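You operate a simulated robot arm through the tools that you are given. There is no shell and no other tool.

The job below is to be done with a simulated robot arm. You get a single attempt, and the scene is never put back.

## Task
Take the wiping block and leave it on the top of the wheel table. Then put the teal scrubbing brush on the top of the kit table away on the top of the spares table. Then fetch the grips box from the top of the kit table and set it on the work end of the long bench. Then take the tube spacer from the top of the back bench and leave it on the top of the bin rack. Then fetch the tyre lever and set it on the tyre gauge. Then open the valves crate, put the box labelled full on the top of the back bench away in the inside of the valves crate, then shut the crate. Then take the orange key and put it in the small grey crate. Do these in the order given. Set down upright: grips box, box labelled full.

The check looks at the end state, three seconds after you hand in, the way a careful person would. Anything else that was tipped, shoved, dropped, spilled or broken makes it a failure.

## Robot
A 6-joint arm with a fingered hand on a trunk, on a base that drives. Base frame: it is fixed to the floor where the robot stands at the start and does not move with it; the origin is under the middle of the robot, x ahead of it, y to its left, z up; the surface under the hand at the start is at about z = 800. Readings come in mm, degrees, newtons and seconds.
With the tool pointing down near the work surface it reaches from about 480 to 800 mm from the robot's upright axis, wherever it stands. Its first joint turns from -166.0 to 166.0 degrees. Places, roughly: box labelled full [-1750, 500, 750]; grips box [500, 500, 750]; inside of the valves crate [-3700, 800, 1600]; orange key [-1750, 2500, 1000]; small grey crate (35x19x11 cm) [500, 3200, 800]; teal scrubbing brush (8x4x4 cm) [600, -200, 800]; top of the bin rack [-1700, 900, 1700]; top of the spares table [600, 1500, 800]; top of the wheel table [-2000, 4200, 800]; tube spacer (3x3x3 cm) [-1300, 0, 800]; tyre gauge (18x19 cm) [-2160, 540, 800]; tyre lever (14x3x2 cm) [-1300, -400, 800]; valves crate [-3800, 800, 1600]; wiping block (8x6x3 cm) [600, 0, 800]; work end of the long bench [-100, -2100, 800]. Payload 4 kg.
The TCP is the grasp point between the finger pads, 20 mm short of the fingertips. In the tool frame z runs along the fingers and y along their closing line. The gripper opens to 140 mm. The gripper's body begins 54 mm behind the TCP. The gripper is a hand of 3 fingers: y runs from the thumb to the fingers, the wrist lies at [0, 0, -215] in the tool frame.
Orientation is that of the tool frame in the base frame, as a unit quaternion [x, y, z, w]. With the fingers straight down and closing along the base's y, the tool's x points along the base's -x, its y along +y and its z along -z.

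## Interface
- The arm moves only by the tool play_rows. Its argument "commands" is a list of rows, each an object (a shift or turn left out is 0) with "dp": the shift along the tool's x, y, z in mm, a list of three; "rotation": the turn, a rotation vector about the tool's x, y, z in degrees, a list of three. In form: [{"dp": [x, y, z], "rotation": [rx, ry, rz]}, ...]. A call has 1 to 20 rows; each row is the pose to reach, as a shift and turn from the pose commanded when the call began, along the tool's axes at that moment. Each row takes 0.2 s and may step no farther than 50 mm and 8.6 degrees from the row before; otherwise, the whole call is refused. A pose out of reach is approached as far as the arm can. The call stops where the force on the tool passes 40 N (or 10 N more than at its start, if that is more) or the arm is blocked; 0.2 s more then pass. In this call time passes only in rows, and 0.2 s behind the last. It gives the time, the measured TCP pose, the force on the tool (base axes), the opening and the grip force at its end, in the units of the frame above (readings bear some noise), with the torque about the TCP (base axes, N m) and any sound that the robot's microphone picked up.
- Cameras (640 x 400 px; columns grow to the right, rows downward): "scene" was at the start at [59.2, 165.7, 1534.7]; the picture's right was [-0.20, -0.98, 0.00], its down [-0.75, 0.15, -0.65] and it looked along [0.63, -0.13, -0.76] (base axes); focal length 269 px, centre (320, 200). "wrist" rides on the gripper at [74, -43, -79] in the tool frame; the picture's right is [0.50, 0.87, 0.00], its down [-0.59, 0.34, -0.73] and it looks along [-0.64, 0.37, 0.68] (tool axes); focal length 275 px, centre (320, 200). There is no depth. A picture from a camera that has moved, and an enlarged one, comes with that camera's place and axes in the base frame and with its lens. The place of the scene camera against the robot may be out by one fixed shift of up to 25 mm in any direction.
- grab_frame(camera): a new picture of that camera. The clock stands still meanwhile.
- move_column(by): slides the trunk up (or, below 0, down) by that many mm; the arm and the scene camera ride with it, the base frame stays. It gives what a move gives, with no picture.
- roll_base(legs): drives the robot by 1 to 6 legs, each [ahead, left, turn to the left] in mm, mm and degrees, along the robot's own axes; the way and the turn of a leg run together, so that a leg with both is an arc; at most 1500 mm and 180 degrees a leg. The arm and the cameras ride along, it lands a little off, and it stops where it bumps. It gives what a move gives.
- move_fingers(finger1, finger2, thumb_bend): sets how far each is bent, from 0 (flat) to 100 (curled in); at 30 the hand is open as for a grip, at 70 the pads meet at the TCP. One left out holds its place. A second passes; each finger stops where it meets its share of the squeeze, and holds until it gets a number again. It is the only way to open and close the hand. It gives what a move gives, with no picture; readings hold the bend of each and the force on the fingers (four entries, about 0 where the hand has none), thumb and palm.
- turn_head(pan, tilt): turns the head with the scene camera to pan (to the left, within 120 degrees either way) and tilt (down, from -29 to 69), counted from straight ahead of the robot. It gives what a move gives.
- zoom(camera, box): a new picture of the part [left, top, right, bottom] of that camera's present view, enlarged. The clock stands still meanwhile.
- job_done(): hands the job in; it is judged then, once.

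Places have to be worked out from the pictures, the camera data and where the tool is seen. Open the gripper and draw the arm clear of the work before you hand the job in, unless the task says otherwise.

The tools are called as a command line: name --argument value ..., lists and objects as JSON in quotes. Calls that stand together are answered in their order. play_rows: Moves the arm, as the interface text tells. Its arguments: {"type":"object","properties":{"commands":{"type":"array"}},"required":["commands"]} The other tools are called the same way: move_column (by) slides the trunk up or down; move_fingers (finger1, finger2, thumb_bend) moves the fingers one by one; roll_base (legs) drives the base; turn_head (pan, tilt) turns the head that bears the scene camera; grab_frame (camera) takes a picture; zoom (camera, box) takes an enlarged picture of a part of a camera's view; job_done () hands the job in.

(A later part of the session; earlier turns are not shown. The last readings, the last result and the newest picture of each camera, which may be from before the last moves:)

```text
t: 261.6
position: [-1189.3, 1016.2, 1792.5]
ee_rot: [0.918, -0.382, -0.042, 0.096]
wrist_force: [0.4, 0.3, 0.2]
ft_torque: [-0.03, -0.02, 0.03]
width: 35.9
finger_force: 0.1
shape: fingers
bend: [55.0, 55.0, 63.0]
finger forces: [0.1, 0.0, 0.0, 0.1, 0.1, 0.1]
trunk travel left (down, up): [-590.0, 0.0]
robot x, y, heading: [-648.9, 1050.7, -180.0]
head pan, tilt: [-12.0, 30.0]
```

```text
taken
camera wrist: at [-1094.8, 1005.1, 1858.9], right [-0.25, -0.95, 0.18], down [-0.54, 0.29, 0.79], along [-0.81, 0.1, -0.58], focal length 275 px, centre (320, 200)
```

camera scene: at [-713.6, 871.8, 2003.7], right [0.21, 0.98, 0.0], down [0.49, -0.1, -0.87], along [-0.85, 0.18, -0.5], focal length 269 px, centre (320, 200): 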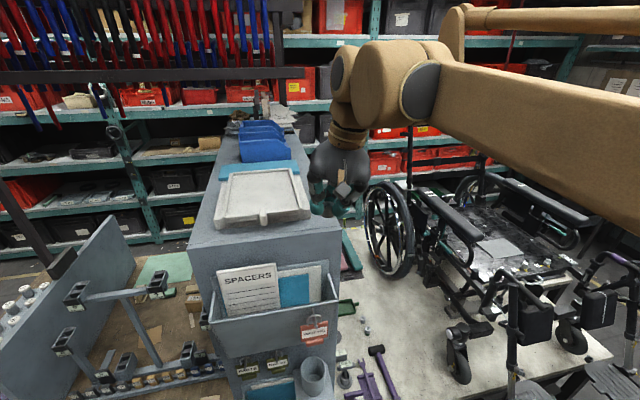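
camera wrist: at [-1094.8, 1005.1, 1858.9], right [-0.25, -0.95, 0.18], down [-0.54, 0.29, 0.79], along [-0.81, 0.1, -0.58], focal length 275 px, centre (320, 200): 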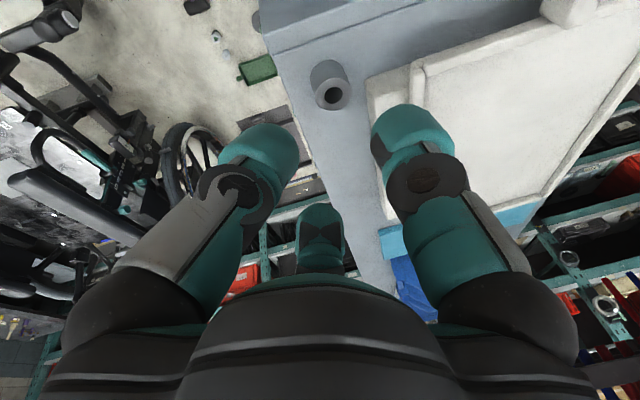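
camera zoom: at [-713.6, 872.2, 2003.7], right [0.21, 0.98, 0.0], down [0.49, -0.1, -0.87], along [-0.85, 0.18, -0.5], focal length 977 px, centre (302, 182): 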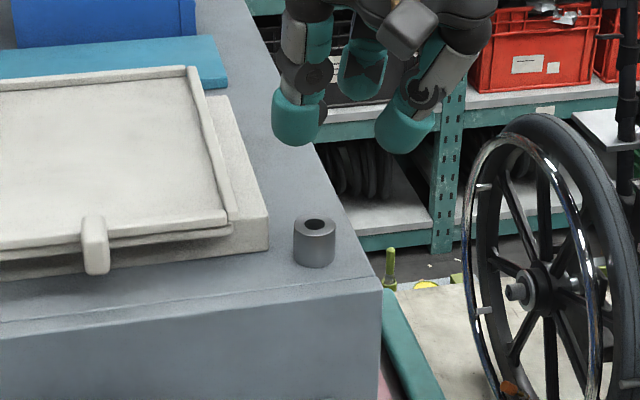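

The spacer stands upright on the rack. Keeping the trunk high for a good view, I'll back off and slide left to y≈50 to look over the back bench.

roll_base --legs '[[-250, 0, 0], [0, 1000, 0]]'

turn_head --pan -5 --tilt 35

grab_frame --camera "scene"

zoom --camera "scene" --box '[180, 90, 500, 290]'

```text
t: 268.2
position: [-934.4, 19.8, 1791.8]
ee_rot: [0.919, -0.38, -0.042, 0.096]
wrist_force: [0.0, -0.2, -1.0]
ft_torque: [0.01, -0.01, 0.0]
width: 35.7
finger_force: 0.0
shape: fingers
bend: [55.0, 55.0, 63.0]
finger forces: [0.0, 0.0, 0.0, 0.0, 0.0, 0.1]
trunk travel left (down, up): [-590.0, 0.0]
robot x, y, heading: [-392.8, 58.5, -179.7]
head pan, tilt: [-12.0, 30.0]
```

```text
t: 268.9
position: [-933.5, 18.8, 1792.5]
ee_rot: [0.919, -0.379, -0.043, 0.095]
wrist_force: [0.5, 0.3, -0.2]
ft_torque: [-0.01, 0.0, -0.01]
width: 35.9
finger_force: 0.1
shape: fingers
bend: [55.0, 55.0, 63.0]
finger forces: [0.0, 0.0, 0.1, 0.0, 0.0, 0.1]
trunk travel left (down, up): [-590.0, 0.0]
robot x, y, heading: [-390.6, 61.1, -179.9]
head pan, tilt: [-5.0, 35.0]
```

```text
taken
camera scene: at [-457.8, -132.7, 1995.9], right [0.08, 1.0, 0.0], down [0.57, -0.05, -0.82], along [-0.82, 0.07, -0.57], focal length 269 px, centre (320, 200)
```

scene: 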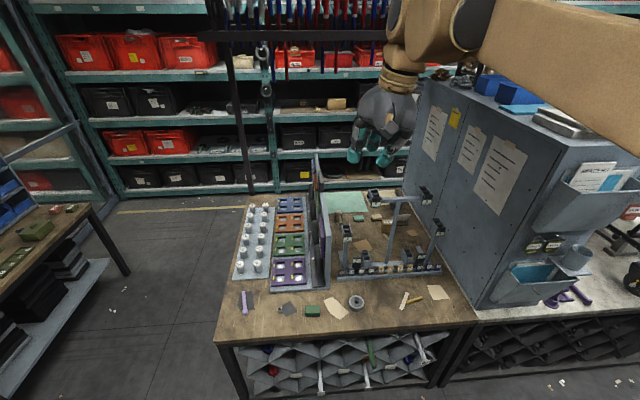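

```text
2.00 times, centred on (340, 190) of scene
camera zoom: at [-457.8, -132.7, 1995.9], right [0.08, 1.0, 0.0], down [0.57, -0.05, -0.82], along [-0.82, 0.07, -0.57], focal length 537 px, centre (280, 220)
```

zoom: 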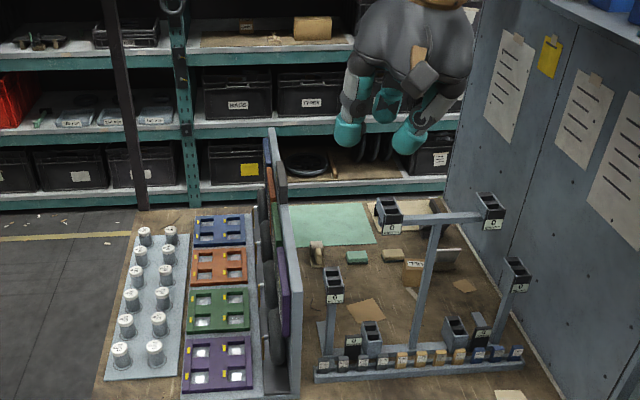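

I see the "full" box region near [−1828, 463] and the lever at about [−1280, −443]. I'll lower the trunk, level the hand again and drive to stand in front of the lever.

move_column --by -400

move_column --by -40

play_rows --commands '[{"dp": [0, 0, 0], "rotation": [6, 0, 0]}, {"dp": [0, 0, 0], "rotation": [12.1, 0, 0]}]'

roll_base --legs '[[0, 430, 0], [290, 0, 0]]'

turn_head --pan 5 --tilt 50

grab_frame --camera "scene"

```text
t: 272.7
position: [-934.4, 21.2, 1393.2]
ee_rot: [0.919, -0.38, -0.042, 0.095]
wrist_force: [-0.7, -0.3, 0.2]
ft_torque: [-0.01, 0.0, 0.0]
width: 36.1
finger_force: 0.0
shape: fingers
bend: [55.0, 55.0, 63.0]
finger forces: [0.0, 0.0, 0.1, 0.0, 0.1, 0.1]
trunk travel left (down, up): [-190.0, 400.0]
robot x, y, heading: [-395.5, 59.3, -179.9]
head pan, tilt: [-5.0, 35.0]
```

```text
t: 273.5
position: [-934.5, 20.5, 1351.6]
ee_rot: [0.92, -0.379, -0.042, 0.096]
wrist_force: [-0.4, -0.1, -0.6]
ft_torque: [-0.03, -0.02, 0.03]
width: 35.7
finger_force: 0.1
shape: fingers
bend: [55.0, 55.0, 63.0]
finger forces: [0.1, 0.1, 0.0, 0.1, 0.0, 0.0]
trunk travel left (down, up): [-150.0, 440.0]
robot x, y, heading: [-397.8, 60.7, -179.6]
head pan, tilt: [-5.0, 35.0]
```

```text
t: 274.1
position: [-934.6, 19.2, 1351.9]
ee_rot: [0.924, -0.382, -0.002, -0.002]
wrist_force: [0.2, 0.5, 0.3]
ft_torque: [0.03, -0.03, 0.01]
width: 36.2
finger_force: 0.0
shape: fingers
bend: [55.0, 55.0, 63.0]
finger forces: [0.0, 0.0, 0.0, 0.1, 0.0, 0.0]
trunk travel left (down, up): [-150.0, 440.0]
robot x, y, heading: [-396.0, 60.8, -179.6]
head pan, tilt: [-5.0, 35.0]
```

```text
t: 278.4
position: [-1222.3, -414.5, 1351.4]
ee_rot: [0.925, -0.381, -0.002, -0.001]
wrist_force: [0.4, 0.6, 0.3]
ft_torque: [-0.02, 0.01, -0.01]
width: 36.0
finger_force: 0.1
shape: fingers
bend: [55.0, 55.0, 63.0]
finger forces: [0.0, 0.0, 0.0, 0.0, 0.0, 0.0]
trunk travel left (down, up): [-150.0, 440.0]
robot x, y, heading: [-681.3, -371.9, -179.5]
head pan, tilt: [-5.0, 35.0]
```

```text
t: 279.1
position: [-1222.0, -413.9, 1352.3]
ee_rot: [0.924, -0.381, -0.002, -0.002]
wrist_force: [-0.4, 0.2, -0.9]
ft_torque: [0.0, 0.0, 0.03]
width: 36.2
finger_force: 0.1
shape: fingers
bend: [55.0, 55.0, 63.0]
finger forces: [0.0, 0.0, 0.0, 0.0, 0.0, 0.1]
trunk travel left (down, up): [-150.0, 440.0]
robot x, y, heading: [-683.7, -377.8, -179.8]
head pan, tilt: [5.0, 50.0]
```

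```text
taken
camera scene: at [-733.7, -580.6, 1534.2], right [-0.09, 1.0, 0.0], down [0.76, 0.07, -0.64], along [-0.64, -0.06, -0.77], focal length 269 px, centre (320, 200)
```

scene: 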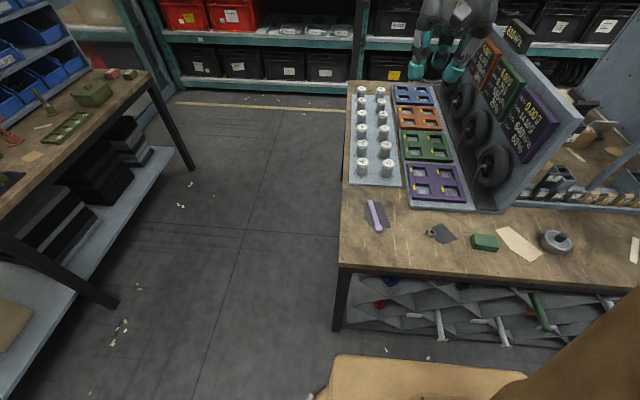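

The lever is centred near [−1294, −450], lying about 13° off the x axis. I'll yaw the hand to match and come down above it.

play_rows --commands '[{"dp": [-3, 8, 42], "rotation": [0, 0, -7.2]}, {"dp": [-6, 16, 84], "rotation": [0, 0, -14.5]}, {"dp": [-9, 24, 126], "rotation": [0, 0, -21.8]}, {"dp": [-12, 33, 168], "rotation": [0, 0, -29]}, {"dp": [-15, 42, 210], "rotation": [0, 0, -36.3]}, {"dp": [-18, 51, 252], "rotation": [0, 0, -43.6]}, {"dp": [-21, 60, 294], "rotation": [0, 0, -50.8]}, {"dp": [-24, 69, 336], "rotation": [0, 0, -58]}, {"dp": [-26, 77, 375], "rotation": [0, 0, -58]}, {"dp": [-26, 77, 402], "rotation": [0, 0, -58]}]'

move_fingers --finger1 44 --finger2 44 --thumb_bend 48

grab_frame --camera "wrist"

```text
t: 281.3
position: [-1293.4, -449.1, 948.4]
ee_rot: [0.993, 0.115, -0.001, -0.003]
wrist_force: [0.1, 0.0, -0.3]
ft_torque: [-0.02, 0.01, 0.01]
width: 36.0
finger_force: 0.1
shape: fingers
bend: [55.0, 55.0, 63.0]
finger forces: [0.0, 0.0, 0.1, 0.0, 0.0, 0.1]
trunk travel left (down, up): [-150.0, 440.0]
robot x, y, heading: [-678.3, -376.7, -179.6]
head pan, tilt: [5.0, 50.0]
```

```text
t: 282.3
position: [-1294.8, -448.1, 948.7]
ee_rot: [0.993, 0.115, -0.002, -0.002]
wrist_force: [-0.4, -0.6, -0.1]
ft_torque: [0.01, -0.01, 0.0]
width: 76.3
finger_force: 0.1
shape: fingers
bend: [44.0, 44.0, 48.0]
finger forces: [0.0, 0.0, 0.0, 0.1, 0.1, 0.0]
trunk travel left (down, up): [-150.0, 440.0]
robot x, y, heading: [-679.9, -372.8, -179.8]
head pan, tilt: [5.0, 50.0]
```

```text
taken
camera wrist: at [-1231.9, -390.0, 1027.2], right [0.68, -0.73, -0.01], down [-0.49, -0.47, 0.73], along [-0.54, -0.5, -0.68], focal length 275 px, centre (320, 200)
```

wrist: 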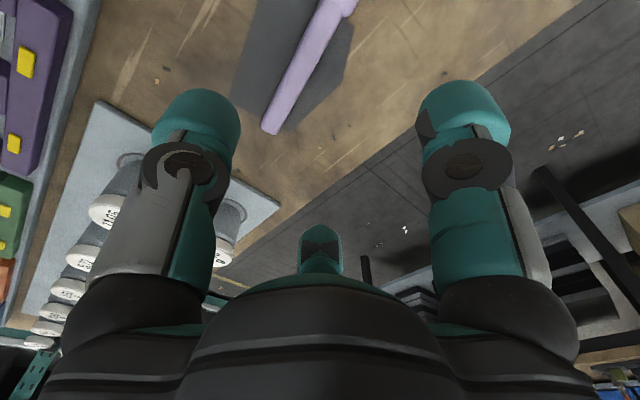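

The lever lies along the tool's x axis, about 11 mm toward the thumb and 8 mm toward me. I'll shift onto it and lower for a closer look.

play_rows --commands '[{"dp": [4, -5.5, 20]}, {"dp": [8, -11, 45]}, {"dp": [8, -11, 70]}]'

grab_frame --camera "wrist"

zoom --camera "scene" --box '[320, 150, 480, 260]'

```text
t: 283.1
position: [-1290.8, -435.4, 879.4]
ee_rot: [0.993, 0.114, 0.0, -0.002]
wrist_force: [0.4, 0.5, -0.1]
ft_torque: [0.02, 0.0, 0.03]
width: 76.3
finger_force: 0.0
shape: fingers
bend: [44.0, 44.0, 48.0]
finger forces: [0.0, 0.1, 0.1, 0.1, 0.0, 0.0]
trunk travel left (down, up): [-150.0, 440.0]
robot x, y, heading: [-678.9, -373.1, -179.6]
head pan, tilt: [5.0, 50.0]
```

```text
taken
camera wrist: at [-1227.9, -377.1, 957.0], right [0.68, -0.73, -0.01], down [-0.49, -0.47, 0.73], along [-0.54, -0.5, -0.68], focal length 275 px, centre (320, 200)
```

wrist: 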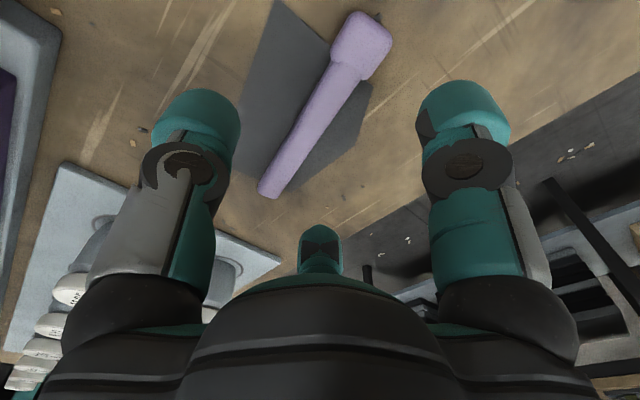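

```text
3.64 times, centred on (400, 205) of scene
camera zoom: at [-734.1, -580.8, 1534.1], right [-0.09, 1.0, 0.0], down [0.76, 0.07, -0.64], along [-0.64, -0.06, -0.77], focal length 977 px, centre (29, 182)
```

zoom: 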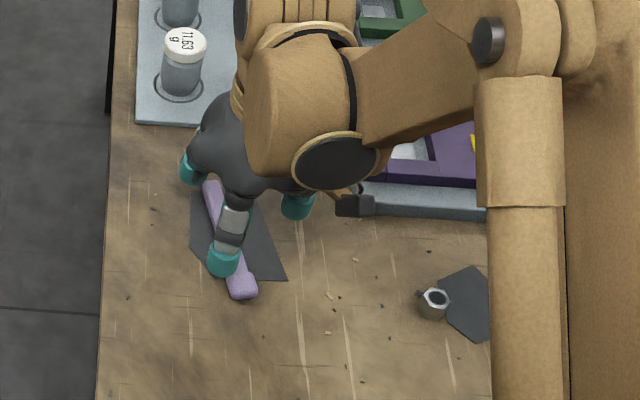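

The lever has a thick head at the near end, which would foul the near finger, so I'll grip the shaft 18 mm further toward the thin end. Opening slightly wider and descending to z≈832.

move_fingers --finger1 41 --finger2 41 --thumb_bend 48

play_rows --commands '[{"dp": [-9, -2, 5]}, {"dp": [-18, -3.5, 15]}, {"dp": [-18, -3.5, 32]}, {"dp": [-18, -3.5, 47]}]'

grab_frame --camera "wrist"

```text
t: 284.1
position: [-1290.3, -436.8, 879.8]
ee_rot: [0.993, 0.115, -0.001, -0.002]
wrist_force: [0.1, 0.2, 0.4]
ft_torque: [0.02, -0.03, -0.04]
width: 80.9
finger_force: 0.0
shape: fingers
bend: [41.0, 41.0, 48.0]
finger forces: [0.1, 0.1, 0.0, 0.0, 0.0, 0.1]
trunk travel left (down, up): [-150.0, 440.0]
robot x, y, heading: [-682.2, -371.8, -179.5]
head pan, tilt: [5.0, 50.0]
```

```text
t: 285.1
position: [-1309.1, -436.9, 832.9]
ee_rot: [0.993, 0.115, -0.001, -0.002]
wrist_force: [0.3, 0.2, 0.6]
ft_torque: [0.02, -0.03, -0.03]
width: 80.8
finger_force: 0.0
shape: fingers
bend: [41.0, 41.0, 48.0]
finger forces: [0.0, 0.1, 0.0, 0.0, 0.0, 0.0]
trunk travel left (down, up): [-150.0, 440.0]
robot x, y, heading: [-681.2, -375.8, -179.4]
head pan, tilt: [5.0, 50.0]
```

```text
taken
camera wrist: at [-1246.2, -377.7, 910.4], right [0.68, -0.73, -0.01], down [-0.49, -0.47, 0.73], along [-0.54, -0.5, -0.68], focal length 275 px, centre (320, 200)
```

wrist: 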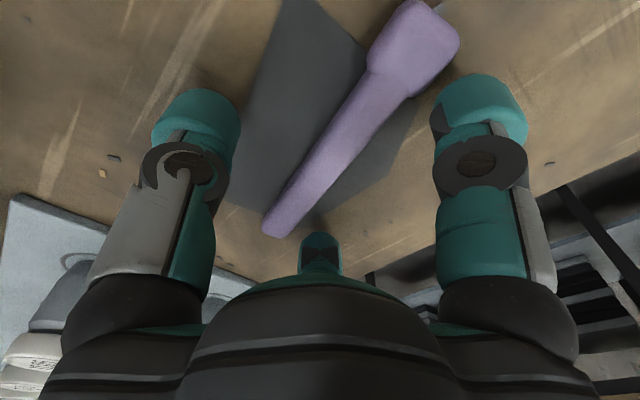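

The shaft is centred between thumb and fingers with the head clear. Closing in steps.

move_fingers --finger1 52 --finger2 52 --thumb_bend 58

move_fingers --finger1 56 --finger2 56 --thumb_bend 62

grab_frame --camera "wrist"

```text
t: 286.1
position: [-1309.8, -436.6, 833.2]
ee_rot: [0.993, 0.115, -0.002, -0.003]
wrist_force: [0.0, -0.8, -0.3]
ft_torque: [-0.01, 0.0, -0.02]
width: 49.8
finger_force: 0.1
shape: fingers
bend: [52.0, 52.0, 57.0]
finger forces: [0.0, 0.1, 0.1, 0.0, 0.0, 0.0]
trunk travel left (down, up): [-150.0, 440.0]
robot x, y, heading: [-683.6, -373.2, -179.5]
head pan, tilt: [5.0, 50.0]
```

```text
t: 287.1
position: [-1309.6, -437.4, 832.7]
ee_rot: [0.993, 0.115, -0.001, -0.002]
wrist_force: [0.3, 0.5, 0.1]
ft_torque: [-0.03, 0.0, 0.01]
width: 36.3
finger_force: 0.3
shape: fingers
bend: [56.0, 56.0, 62.0]
finger forces: [0.0, 0.0, 0.0, 0.0, 0.1, 0.1]
trunk travel left (down, up): [-150.0, 440.0]
robot x, y, heading: [-682.4, -376.1, -179.7]
head pan, tilt: [5.0, 50.0]
```

```text
taken
camera wrist: at [-1246.1, -377.7, 910.6], right [0.68, -0.73, -0.01], down [-0.49, -0.47, 0.73], along [-0.54, -0.5, -0.68], focal length 275 px, centre (320, 200)
```

wrist: 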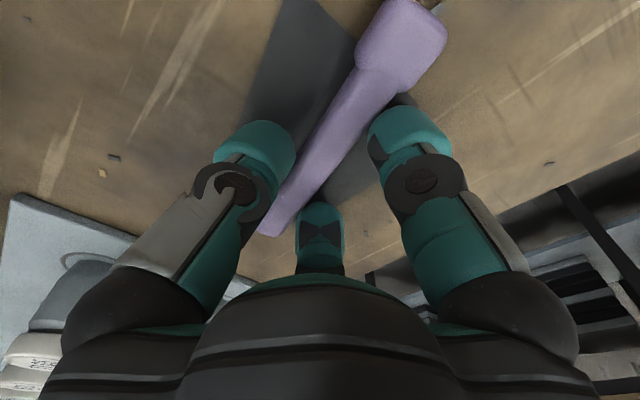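

Nearly in contact; continuing to close.

move_fingers --finger1 59 --finger2 59 --thumb_bend 64

move_fingers --finger1 62 --finger2 62 --thumb_bend 67

grab_frame --camera "wrist"

```text
t: 288.1
position: [-1308.8, -437.1, 833.5]
ee_rot: [0.993, 0.115, -0.001, -0.003]
wrist_force: [-0.1, -0.3, 0.3]
ft_torque: [-0.01, 0.03, -0.02]
width: 29.5
finger_force: 1.0
shape: fingers
bend: [59.0, 59.0, 64.0]
finger forces: [0.3, 0.3, 0.0, 0.1, 0.4, 0.0]
trunk travel left (down, up): [-150.0, 440.0]
robot x, y, heading: [-681.7, -373.5, -179.7]
head pan, tilt: [5.0, 50.0]
```

```text
t: 289.1
position: [-1309.0, -436.8, 832.2]
ee_rot: [0.993, 0.115, -0.001, -0.002]
wrist_force: [0.2, -0.2, 1.2]
ft_torque: [-0.01, -0.02, 0.03]
width: 25.2
finger_force: 3.7
shape: fingers
bend: [60.0, 61.0, 65.0]
finger forces: [2.1, 2.0, 0.1, 0.0, 3.2, 0.0]
trunk travel left (down, up): [-150.0, 440.0]
robot x, y, heading: [-681.1, -377.2, -179.6]
head pan, tilt: [5.0, 50.0]
```

```text
taken
camera wrist: at [-1246.0, -377.7, 910.7], right [0.68, -0.73, -0.01], down [-0.49, -0.47, 0.73], along [-0.54, -0.5, -0.68], focal length 275 px, centre (320, 200)
```

wrist: 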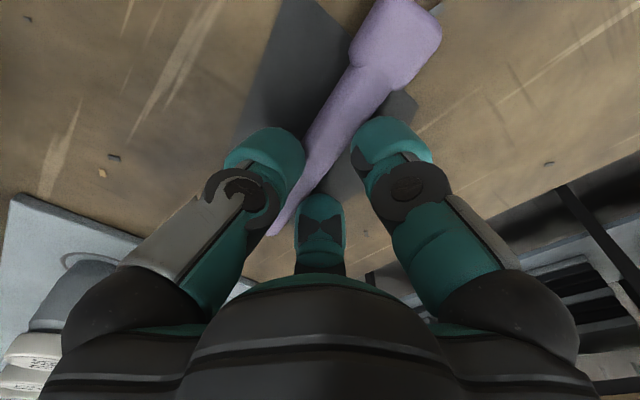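

All three contact. I'll tighten and lift.

move_fingers --finger1 66 --finger2 66 --thumb_bend 72

play_rows --commands '[{"dp": [0, 0, -6]}, {"dp": [0, 0, -20]}, {"dp": [0, 0, -40]}]'

grab_frame --camera "wrist"

zoom --camera "scene" --box '[320, 130, 480, 240]'

```text
t: 290.1
position: [-1308.3, -436.2, 833.3]
ee_rot: [0.993, 0.115, -0.001, -0.003]
wrist_force: [-2.0, 0.4, 11.3]
ft_torque: [0.09, 0.09, 0.01]
width: 12.0
finger_force: 10.1
shape: fingers
bend: [64.0, 64.0, 69.0]
finger forces: [3.1, 2.5, 0.0, 0.1, 14.7, 0.1]
trunk travel left (down, up): [-150.0, 440.0]
robot x, y, heading: [-680.3, -375.2, -179.7]
head pan, tilt: [5.0, 50.0]
```

```text
t: 290.9
position: [-1308.4, -436.6, 874.0]
ee_rot: [0.993, 0.114, 0.0, -0.002]
wrist_force: [-0.4, -0.3, 0.8]
ft_torque: [-0.01, -0.01, 0.01]
width: 9.4
finger_force: 1.7
shape: fingers
bend: [65.0, 65.0, 70.0]
finger forces: [1.0, 0.9, 0.1, 0.0, 1.8, 0.1]
trunk travel left (down, up): [-150.0, 440.0]
robot x, y, heading: [-681.9, -370.6, -179.3]
head pan, tilt: [5.0, 50.0]
```

```text
taken
camera wrist: at [-1245.5, -377.6, 951.4], right [0.68, -0.73, -0.01], down [-0.49, -0.47, 0.73], along [-0.54, -0.5, -0.68], focal length 275 px, centre (320, 200)
```

wrist: 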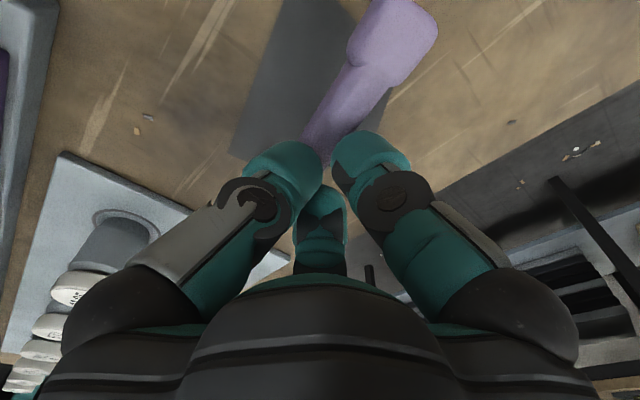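

```text
3.64 times, centred on (400, 185) of scene
camera zoom: at [-733.3, -580.7, 1534.2], right [-0.09, 1.0, 0.0], down [0.76, 0.07, -0.64], along [-0.64, -0.06, -0.77], focal length 977 px, centre (29, 254)
```

zoom: 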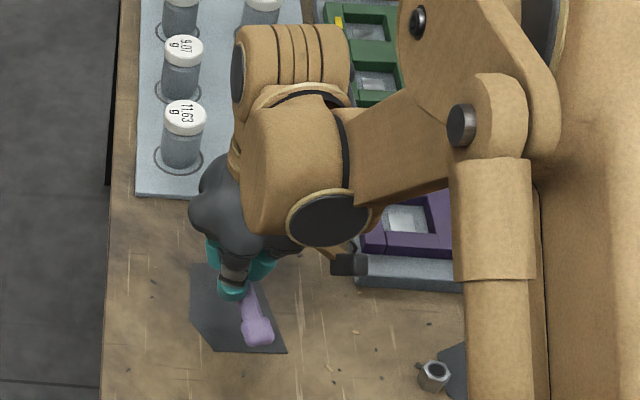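

I need to see whether the lever came along; zooming in on the hand.

zoom --camera "wrist" --box '[200, 0, 480, 280]'

zoom --camera "scene" --box '[350, 180, 420, 240]'

```text
1.43 times, centred on (340, 140) of wrist
camera zoom: at [-1245.5, -377.6, 951.4], right [0.68, -0.73, -0.01], down [-0.49, -0.47, 0.73], along [-0.54, -0.5, -0.68], focal length 393 px, centre (291, 286)
```

zoom: 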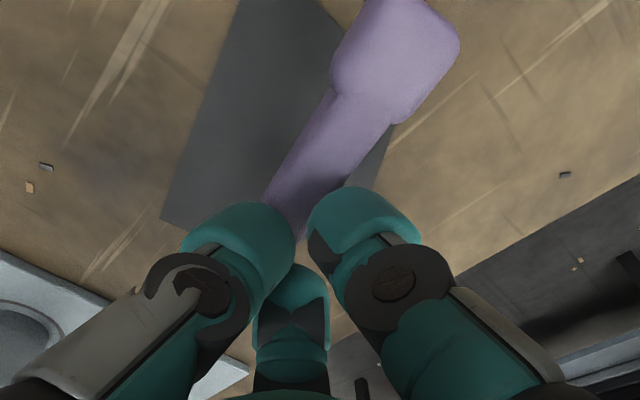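

```text
6.67 times, centred on (385, 210) of scene
camera zoom: at [-733.3, -580.7, 1534.2], right [-0.09, 1.0, 0.0], down [0.76, 0.07, -0.64], along [-0.64, -0.06, -0.77], focal length 1791 px, centre (-113, 133)
```

zoom: 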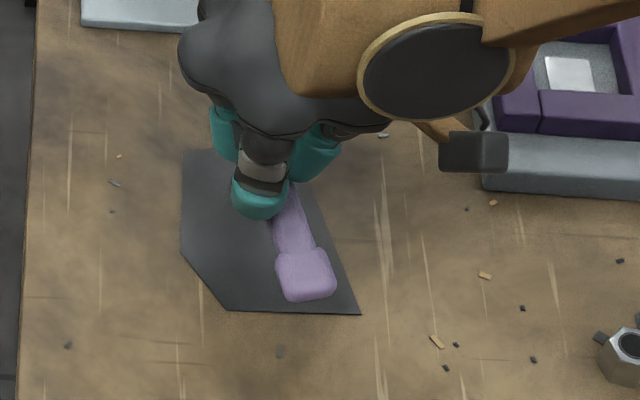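

The lever seems to be lifted but only lightly held (1–2 N). I'll tighten a little more and watch the forces while still low.

move_fingers --finger1 69 --finger2 69 --thumb_bend 74

zoom --camera "wrist" --box '[200, 0, 480, 280]'

```text
t: 291.9
position: [-1309.3, -436.2, 873.6]
ee_rot: [0.993, 0.115, -0.001, -0.003]
wrist_force: [-0.1, 0.9, -0.2]
ft_torque: [-0.02, 0.04, 0.0]
width: 6.9
finger_force: 5.1
shape: fingers
bend: [67.0, 67.0, 69.0]
finger forces: [2.3, 2.8, 0.0, 0.0, 5.2, 0.1]
trunk travel left (down, up): [-150.0, 440.0]
robot x, y, heading: [-679.1, -376.0, -179.6]
head pan, tilt: [5.0, 50.0]
```

```text
1.43 times, centred on (340, 140) of wrist
camera zoom: at [-1245.9, -377.7, 951.1], right [0.68, -0.73, -0.01], down [-0.49, -0.47, 0.73], along [-0.54, -0.5, -0.68], focal length 393 px, centre (291, 286)
```

zoom: 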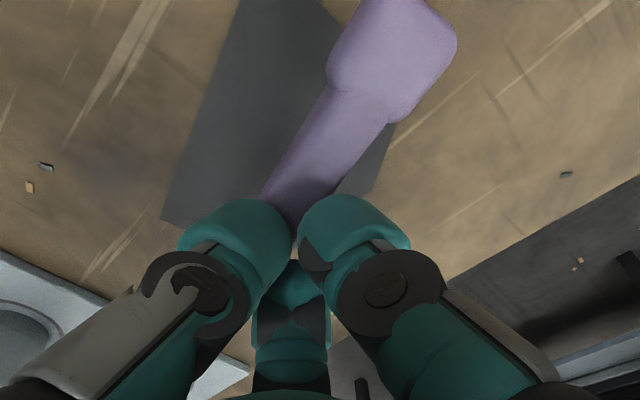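

The lever moves with the fingers, but the grip is on the thin shaft and feels weak. I'll set it back down and re-grip it by its thick head, which suits the three fingers better.

play_rows --commands '[{"dp": [0, 0, 15]}, {"dp": [0, 0, 28]}, {"dp": [0, 0, 34]}, {"dp": [0, 0, 37]}]'

play_rows --commands '[{"dp": [0, 0, 1.5]}, {"dp": [0, 0, 3]}]'

```text
t: 292.9
position: [-1309.3, -435.9, 835.0]
ee_rot: [0.993, 0.115, -0.001, -0.002]
wrist_force: [1.0, 0.5, 0.0]
ft_torque: [0.0, -0.01, 0.02]
width: 6.7
finger_force: 5.7
shape: fingers
bend: [68.0, 67.0, 69.0]
finger forces: [2.0, 2.8, 0.0, 0.1, 4.9, 0.1]
trunk travel left (down, up): [-150.0, 440.0]
robot x, y, heading: [-685.0, -374.3, -179.7]
head pan, tilt: [5.0, 50.0]
```

```text
t: 293.5
position: [-1309.1, -435.5, 834.3]
ee_rot: [0.993, 0.115, -0.001, -0.003]
wrist_force: [-2.8, 1.3, 8.7]
ft_torque: [0.09, 0.09, 0.0]
width: 6.5
finger_force: 10.4
shape: fingers
bend: [68.0, 68.0, 69.0]
finger forces: [4.5, 3.3, 0.1, 0.0, 12.6, 0.1]
trunk travel left (down, up): [-150.0, 440.0]
robot x, y, heading: [-681.2, -377.2, -179.6]
head pan, tilt: [5.0, 50.0]
```

Contact with the bench (9 N). I'll open the hand wide and rise to look again.

move_fingers --finger1 50 --finger2 50 --thumb_bend 54

play_rows --commands '[{"dp": [0, 0, -10]}, {"dp": [0, 0, -40]}, {"dp": [0, 0, -80]}, {"dp": [0, 0, -115]}]'

grab_frame --camera "wrist"

zoom --camera "scene" --box '[330, 170, 430, 250]'

```text
t: 294.5
position: [-1308.0, -435.8, 834.4]
ee_rot: [0.993, 0.115, -0.002, -0.003]
wrist_force: [-6.6, -8.4, 33.6]
ft_torque: [0.36, 0.24, 0.12]
width: 41.0
finger_force: 16.4
shape: fingers
bend: [50.0, 50.0, 61.0]
finger forces: [0.0, 0.0, 0.1, 0.1, 32.6, 0.1]
trunk travel left (down, up): [-150.0, 440.0]
robot x, y, heading: [-680.1, -374.7, -179.4]
head pan, tilt: [5.0, 50.0]
```

```text
t: 295.5
position: [-1308.9, -437.4, 949.7]
ee_rot: [0.993, 0.116, -0.001, -0.002]
wrist_force: [-0.2, -0.9, 0.8]
ft_torque: [0.01, -0.03, 0.03]
width: 57.4
finger_force: 0.0
shape: fingers
bend: [50.0, 50.0, 54.0]
finger forces: [0.0, 0.1, 0.0, 0.2, 0.1, 0.0]
trunk travel left (down, up): [-150.0, 440.0]
robot x, y, heading: [-682.8, -372.8, -179.6]
head pan, tilt: [5.0, 50.0]
```

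```text
taken
camera wrist: at [-1245.8, -377.3, 1027.3], right [0.68, -0.73, -0.01], down [-0.49, -0.47, 0.73], along [-0.54, -0.5, -0.68], focal length 275 px, centre (320, 200)
```

wrist: 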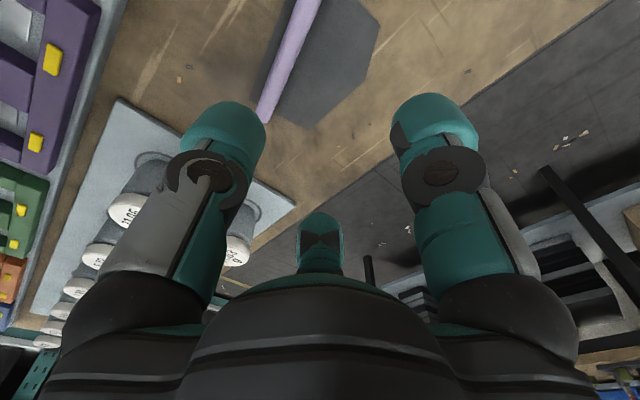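

```text
5.00 times, centred on (380, 210) of scene
camera zoom: at [-733.3, -580.6, 1534.2], right [-0.09, 1.0, 0.0], down [0.76, 0.07, -0.64], along [-0.64, -0.06, -0.77], focal length 1343 px, centre (20, 150)
```

zoom: 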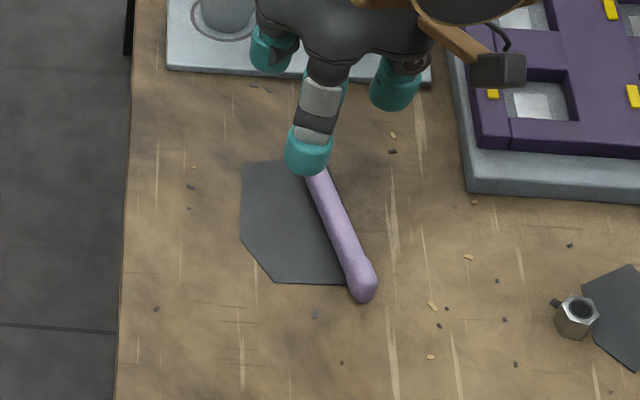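

The lever has rolled onto its narrow edge and lies from about [−1364, −429] to [−1240, −391] by the wrist view (which I trust over the scene camera). I'll yaw the hand 86° and come over its head.

play_rows --commands '[{"dp": [8, -3, 0], "rotation": [0, 0, 8]}, {"dp": [16, -6, 0], "rotation": [0, 0, 16]}, {"dp": [24, -9, 0], "rotation": [0, 0, 24]}, {"dp": [32, -12, 0], "rotation": [0, 0, 32]}, {"dp": [40, -15, 0], "rotation": [0, 0, 40]}, {"dp": [48, -18, 0], "rotation": [0, 0, 48]}, {"dp": [56, -21, 0], "rotation": [0, 0, 56]}, {"dp": [64, -25, 0], "rotation": [0, 0, 64]}, {"dp": [73, -29, 0], "rotation": [0, 0, 72]}, {"dp": [73, -29, 0], "rotation": [0, 0, 80]}, {"dp": [73, -29, 0], "rotation": [0, 0, 86]}]'

grab_frame --camera "wrist"

```text
t: 297.9
position: [-1244.1, -392.3, 947.1]
ee_rot: [0.804, -0.594, -0.002, 0.0]
wrist_force: [-0.9, -0.1, 0.0]
ft_torque: [0.02, 0.0, -0.01]
width: 57.2
finger_force: 0.0
shape: fingers
bend: [50.0, 50.0, 54.0]
finger forces: [0.0, 0.1, 0.0, 0.1, 0.0, 0.0]
trunk travel left (down, up): [-150.0, 440.0]
robot x, y, heading: [-681.1, -374.1, -179.5]
head pan, tilt: [5.0, 50.0]
```

```text
taken
camera wrist: at [-1181.3, -449.6, 1025.3], right [-0.68, -0.73, 0.0], down [-0.49, 0.46, 0.74], along [-0.54, 0.5, -0.67], focal length 275 px, centre (320, 200)
```

wrist: 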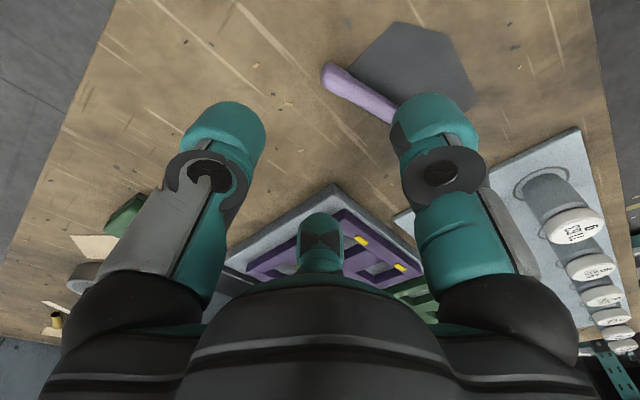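

The lever now lies exactly along the tool's y axis, with the head end 4 mm ahead of the TCP. I'll shift 10 mm along it and lower to z≈833.

play_rows --commands '[{"dp": [1.5, 10, 30]}, {"dp": [1.5, 10, 65]}, {"dp": [1.5, 10, 90]}, {"dp": [1.5, 10, 105]}, {"dp": [1.5, 10, 113]}]'

grab_frame --camera "wrist"

```text
t: 299.1
position: [-1252.9, -396.9, 835.2]
ee_rot: [0.805, -0.593, -0.003, -0.001]
wrist_force: [-0.3, -0.7, 0.1]
ft_torque: [0.01, 0.01, -0.02]
width: 57.5
finger_force: 0.0
shape: fingers
bend: [50.0, 50.0, 54.0]
finger forces: [0.0, 0.0, 0.0, 0.1, 0.0, 0.1]
trunk travel left (down, up): [-150.0, 440.0]
robot x, y, heading: [-683.2, -374.1, -179.3]
head pan, tilt: [5.0, 50.0]
```

```text
taken
camera wrist: at [-1191.3, -453.8, 912.3], right [-0.68, -0.73, 0.0], down [-0.5, 0.46, 0.74], along [-0.54, 0.5, -0.67], focal length 275 px, centre (320, 200)
```

wrist: 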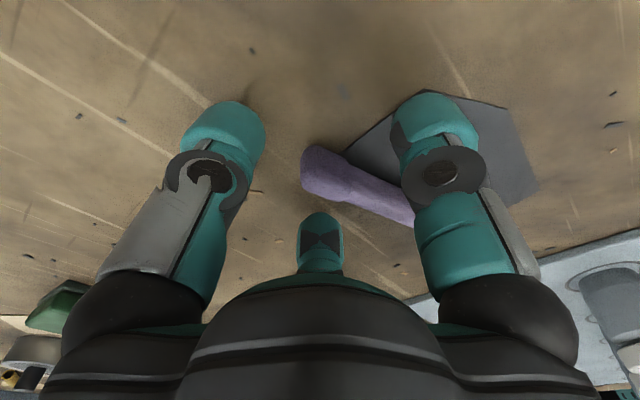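

The head sits as planned between the fingers with its end toward the thumb. Closing in steps.

move_fingers --finger1 59 --finger2 59 --thumb_bend 60

move_fingers --finger1 62 --finger2 62 --thumb_bend 63

grab_frame --camera "wrist"

```text
t: 300.1
position: [-1253.5, -395.7, 835.6]
ee_rot: [0.805, -0.593, -0.003, -0.001]
wrist_force: [-0.3, -0.8, 0.8]
ft_torque: [0.01, 0.01, -0.03]
width: 34.2
finger_force: 0.0
shape: fingers
bend: [59.0, 59.0, 60.0]
finger forces: [0.0, 0.0, 0.0, 0.0, 0.1, 0.0]
trunk travel left (down, up): [-150.0, 440.0]
robot x, y, heading: [-681.7, -374.3, -179.5]
head pan, tilt: [5.0, 50.0]
```

```text
t: 301.1
position: [-1254.3, -396.5, 834.7]
ee_rot: [0.805, -0.593, -0.003, -0.001]
wrist_force: [0.8, 0.5, 0.2]
ft_torque: [0.01, 0.0, 0.0]
width: 24.7
finger_force: 0.0
shape: fingers
bend: [62.0, 62.0, 63.0]
finger forces: [0.0, 0.0, 0.1, 0.0, 0.1, 0.1]
trunk travel left (down, up): [-150.0, 440.0]
robot x, y, heading: [-683.7, -377.9, -179.8]
head pan, tilt: [5.0, 50.0]
```

```text
taken
camera wrist: at [-1191.2, -453.7, 912.6], right [-0.68, -0.73, 0.0], down [-0.5, 0.46, 0.74], along [-0.54, 0.5, -0.67], focal length 275 px, centre (320, 200)
```

wrist: 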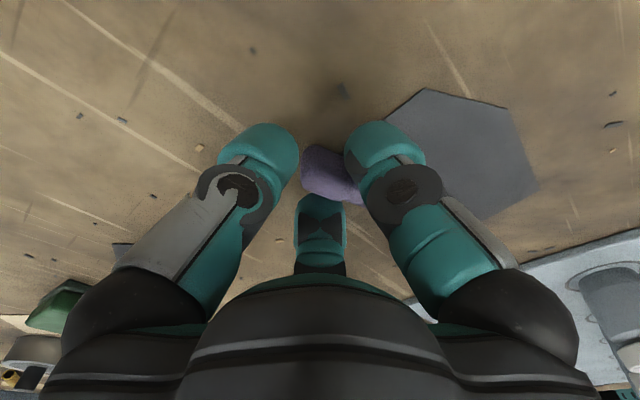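

move_fingers --finger1 64 --finger2 64 --thumb_bend 65

move_fingers --finger1 66 --finger2 66 --thumb_bend 67

zoom --camera "wrist" --box '[200, 80, 440, 280]'

```text
t: 302.1
position: [-1254.3, -396.2, 836.0]
ee_rot: [0.805, -0.594, -0.002, -0.001]
wrist_force: [0.2, 0.2, -0.1]
ft_torque: [0.01, -0.02, -0.02]
width: 18.5
finger_force: 0.4
shape: fingers
bend: [64.0, 64.0, 65.0]
finger forces: [0.0, 0.1, 0.0, 0.0, 0.0, 0.1]
trunk travel left (down, up): [-150.0, 440.0]
robot x, y, heading: [-679.9, -372.1, -179.6]
head pan, tilt: [5.0, 50.0]
```

```text
t: 303.1
position: [-1254.7, -396.3, 835.3]
ee_rot: [0.805, -0.594, -0.003, 0.0]
wrist_force: [-0.6, 0.6, 0.6]
ft_torque: [0.02, -0.01, 0.0]
width: 15.7
finger_force: 1.7
shape: fingers
bend: [65.0, 65.0, 66.0]
finger forces: [1.6, 1.4, 0.0, 0.0, 1.5, 0.0]
trunk travel left (down, up): [-150.0, 440.0]
robot x, y, heading: [-682.9, -375.9, -179.6]
head pan, tilt: [5.0, 50.0]
```

```text
2.00 times, centred on (320, 180) of wrist
camera zoom: at [-1191.2, -453.7, 912.5], right [-0.68, -0.73, 0.0], down [-0.5, 0.46, 0.74], along [-0.54, 0.5, -0.67], focal length 551 px, centre (320, 240)
```

zoom: 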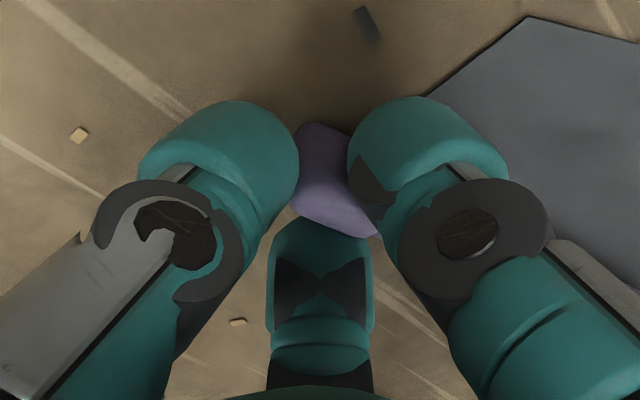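

All three pads touch the head evenly. I'll tighten to about 6 N and lift.

move_fingers --finger1 71 --finger2 71 --thumb_bend 72

play_rows --commands '[{"dp": [0, 0, -6]}, {"dp": [0, 0, -20]}, {"dp": [0, 0, -45]}]'

grab_frame --camera "wrist"

zoom --camera "scene" --box '[330, 150, 450, 240]'

```text
t: 304.1
position: [-1254.4, -396.7, 834.8]
ee_rot: [0.804, -0.594, -0.002, -0.001]
wrist_force: [0.2, -0.4, 0.1]
ft_torque: [-0.02, 0.05, 0.02]
width: 13.3
finger_force: 9.4
shape: fingers
bend: [65.0, 65.0, 68.0]
finger forces: [6.1, 5.8, 0.1, 0.1, 7.1, 0.0]
trunk travel left (down, up): [-150.0, 440.0]
robot x, y, heading: [-680.6, -373.0, -179.4]
head pan, tilt: [5.0, 50.0]
```

```text
t: 304.9
position: [-1253.9, -396.8, 881.2]
ee_rot: [0.805, -0.594, -0.003, -0.001]
wrist_force: [-0.6, 0.1, -0.3]
ft_torque: [-0.01, -0.01, 0.01]
width: 12.8
finger_force: 9.0
shape: fingers
bend: [65.0, 65.0, 68.0]
finger forces: [6.0, 5.3, 0.1, 0.1, 7.4, 0.1]
trunk travel left (down, up): [-150.0, 440.0]
robot x, y, heading: [-681.2, -374.5, -179.5]
head pan, tilt: [5.0, 50.0]
```

```text
taken
camera wrist: at [-1190.4, -453.7, 958.4], right [-0.68, -0.73, 0.0], down [-0.5, 0.46, 0.74], along [-0.54, 0.5, -0.67], focal length 275 px, centre (320, 200)
```

wrist: 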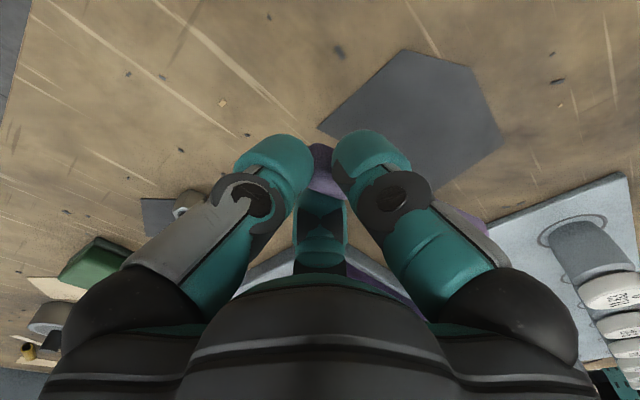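

```text
4.44 times, centred on (390, 195) of scene
camera zoom: at [-733.2, -580.6, 1534.2], right [-0.09, 1.0, 0.0], down [0.76, 0.07, -0.64], along [-0.64, -0.06, -0.77], focal length 1194 px, centre (9, 222)
```

zoom: 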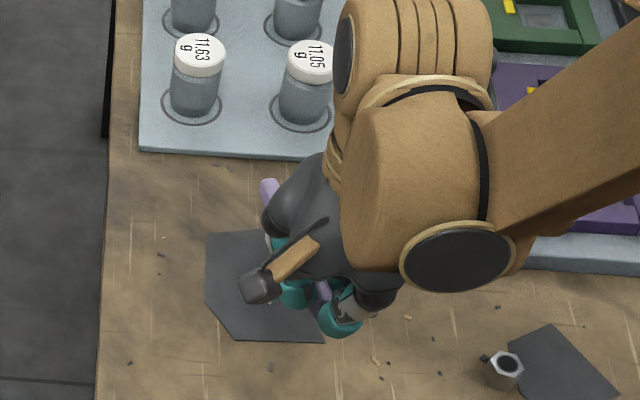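

The lever is held firmly by its head and lifted. I'll raise it high and draw it in before driving round the island.

play_rows --commands '[{"dp": [0, 0, -45]}, {"dp": [0, 0, -90]}, {"dp": [0, 0, -135]}, {"dp": [0, 0, -180]}, {"dp": [5, -16, -220]}, {"dp": [14, -45, -240]}, {"dp": [24, -80, -240]}, {"dp": [33, -108, -240]}]'

grab_frame --camera "wrist"

grab_frame --camera "scene"

```text
t: 306.7
position: [-1140.0, -395.4, 1120.2]
ee_rot: [0.805, -0.593, -0.003, -0.001]
wrist_force: [-0.2, -0.1, -0.4]
ft_torque: [0.03, -0.01, -0.02]
width: 13.2
finger_force: 9.5
shape: fingers
bend: [65.0, 65.0, 68.0]
finger forces: [6.0, 5.3, 0.0, 0.1, 7.2, 0.1]
trunk travel left (down, up): [-150.0, 440.0]
robot x, y, heading: [-681.0, -372.2, -179.9]
head pan, tilt: [5.0, 50.0]
```

```text
taken
camera wrist: at [-1075.1, -453.5, 1197.1], right [-0.68, -0.73, 0.0], down [-0.5, 0.46, 0.74], along [-0.54, 0.5, -0.67], focal length 275 px, centre (320, 200)
```

wrist: 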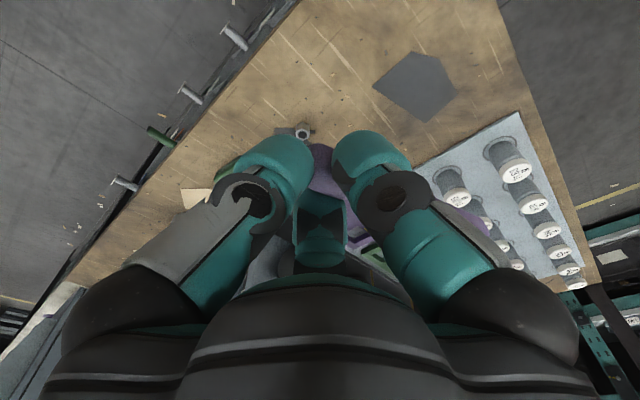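

```text
taken
camera scene: at [-732.7, -580.6, 1534.2], right [-0.09, 1.0, 0.0], down [0.76, 0.07, -0.64], along [-0.64, -0.06, -0.77], focal length 269 px, centre (320, 200)
```

scene: 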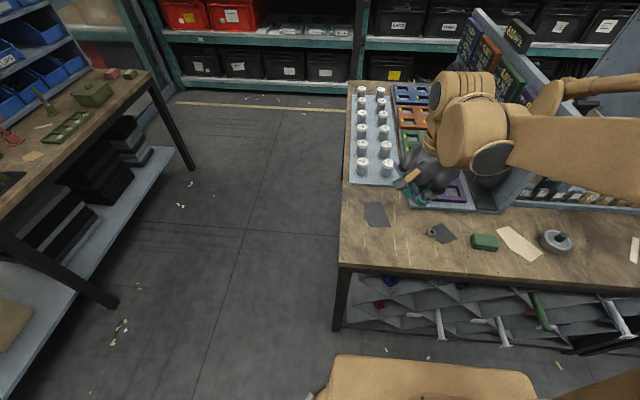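

Now round the south end of the island to the west aisle: back off, slide toward −y, drive along −x, then turn to face the bench from the west.

roll_base --legs '[[-120, 0, 0], [0, 740, 0], [1000, 0, 0], [900, 0, 0]]'

turn_head --pan -30 --tilt 25

grab_frame --camera "scene"

turn_head --pan 40 --tilt 25

grab_frame --camera "scene"

```text
t: 320.7
position: [-2923.0, -1140.9, 1120.3]
ee_rot: [0.803, -0.596, -0.003, -0.001]
wrist_force: [0.3, -1.2, -0.4]
ft_torque: [-0.02, -0.04, 0.0]
width: 12.7
finger_force: 9.3
shape: fingers
bend: [65.0, 65.0, 68.0]
finger forces: [6.0, 5.2, 0.1, 0.0, 7.1, 0.0]
trunk travel left (down, up): [-150.0, 440.0]
robot x, y, heading: [-2463.7, -1124.2, 179.9]
head pan, tilt: [5.0, 50.0]
```

```text
t: 321.8
position: [-2923.8, -1141.4, 1119.4]
ee_rot: [0.802, -0.598, -0.002, -0.001]
wrist_force: [0.3, 0.0, -0.4]
ft_torque: [0.01, -0.03, -0.01]
width: 13.0
finger_force: 9.3
shape: fingers
bend: [65.0, 66.0, 68.0]
finger forces: [6.0, 5.2, 0.0, 0.0, 7.2, 0.0]
trunk travel left (down, up): [-150.0, 440.0]
robot x, y, heading: [-2468.0, -1120.4, 179.7]
head pan, tilt: [-30.0, 25.0]
```

```text
taken
camera scene: at [-2522.3, -1276.7, 1571.6], right [0.5, 0.87, 0.0], down [0.37, -0.21, -0.91], along [-0.78, 0.45, -0.42], focal length 269 px, centre (320, 200)
```

scene: 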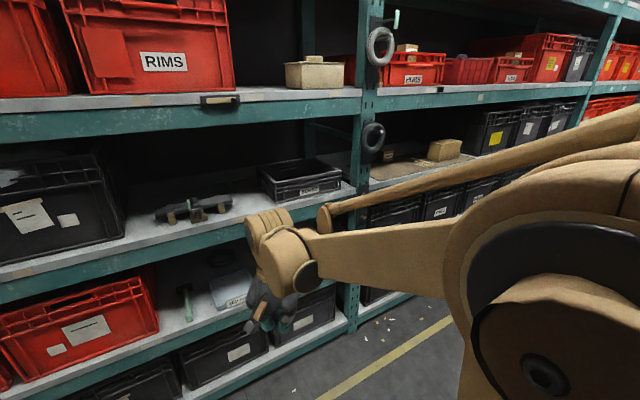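

```text
t: 323.2
position: [-2923.1, -1140.7, 1119.9]
ee_rot: [0.803, -0.596, -0.003, -0.001]
wrist_force: [0.6, -0.6, -1.0]
ft_torque: [0.01, -0.02, 0.0]
width: 13.0
finger_force: 9.5
shape: fingers
bend: [65.0, 66.0, 68.0]
finger forces: [6.0, 5.3, 0.0, 0.1, 7.1, 0.0]
trunk travel left (down, up): [-150.0, 440.0]
robot x, y, heading: [-2466.4, -1124.4, 180.0]
head pan, tilt: [40.0, 25.0]
```

```text
taken
camera scene: at [-2513.2, -1381.9, 1571.7], right [-0.64, 0.77, 0.0], down [0.32, 0.27, -0.91], along [-0.7, -0.58, -0.42], focal length 269 px, centre (320, 200)
```

scene: 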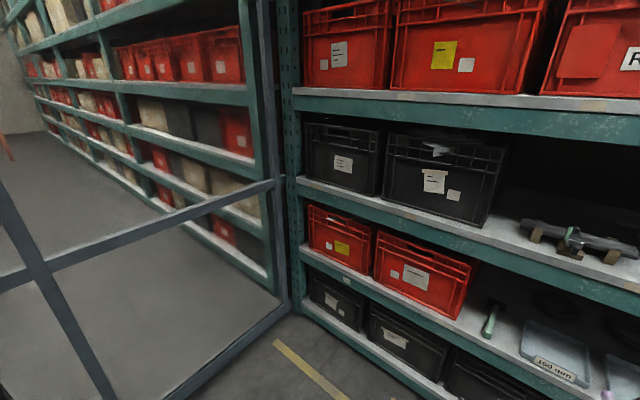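

There is enough room. I'll turn to face +x (toward the island's west side) and move up along it.

roll_base --legs '[[0, 0, -180], [-300, 0, 0], [0, 1150, 0]]'

turn_head --pan 25 --tilt 35

grab_frame --camera "scene"

zoom --camera "scene" --box '[150, 120, 470, 320]'

```text
t: 335.3
position: [-2304.2, -602.7, 1120.0]
ee_rot: [0.607, 0.795, -0.007, 0.008]
wrist_force: [0.7, -1.1, -0.2]
ft_torque: [0.1, -0.03, -0.01]
width: 12.1
finger_force: 9.9
shape: fingers
bend: [65.0, 66.0, 69.0]
finger forces: [8.2, 6.4, 0.0, 0.0, 5.3, 0.0]
trunk travel left (down, up): [-150.0, 440.0]
robot x, y, heading: [-2761.9, -603.5, -0.7]
head pan, tilt: [40.0, 25.0]
stopped in leg 3: the force on the tool passed its limit at 141 N (the readings are from after the stop); the commanded pose is now the measured one
```

```text
t: 336.1
position: [-2305.1, -602.5, 1119.7]
ee_rot: [0.606, 0.795, -0.008, 0.007]
wrist_force: [-0.1, -1.9, -0.5]
ft_torque: [0.08, -0.01, 0.01]
width: 11.8
finger_force: 10.3
shape: fingers
bend: [65.0, 66.0, 69.0]
finger forces: [8.9, 6.5, 0.0, 0.0, 5.3, 0.0]
trunk travel left (down, up): [-150.0, 440.0]
robot x, y, heading: [-2763.7, -605.1, -0.7]
head pan, tilt: [25.0, 35.0]
```

```text
taken
camera scene: at [-2697.0, -388.7, 1556.0], right [0.41, -0.91, 0.0], down [-0.52, -0.24, -0.82], along [0.75, 0.34, -0.57], focal length 269 px, centre (320, 200)
```

scene: 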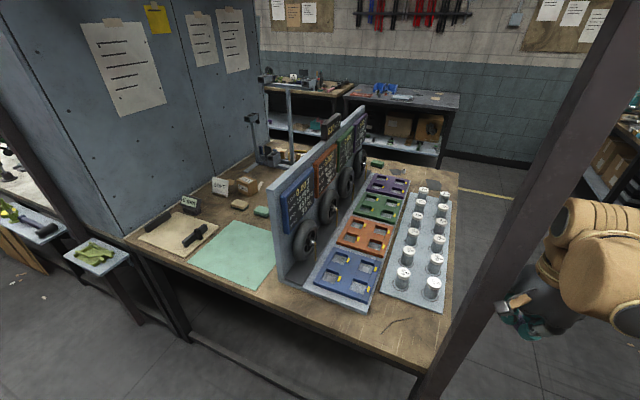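

```text
2.00 times, centred on (310, 220) of scene
camera zoom: at [-2697.0, -388.7, 1556.0], right [0.41, -0.91, 0.0], down [-0.52, -0.24, -0.82], along [0.75, 0.34, -0.57], focal length 537 px, centre (340, 160)
```

zoom: 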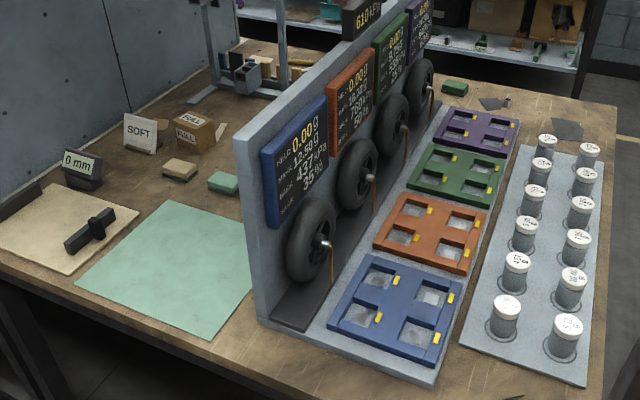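

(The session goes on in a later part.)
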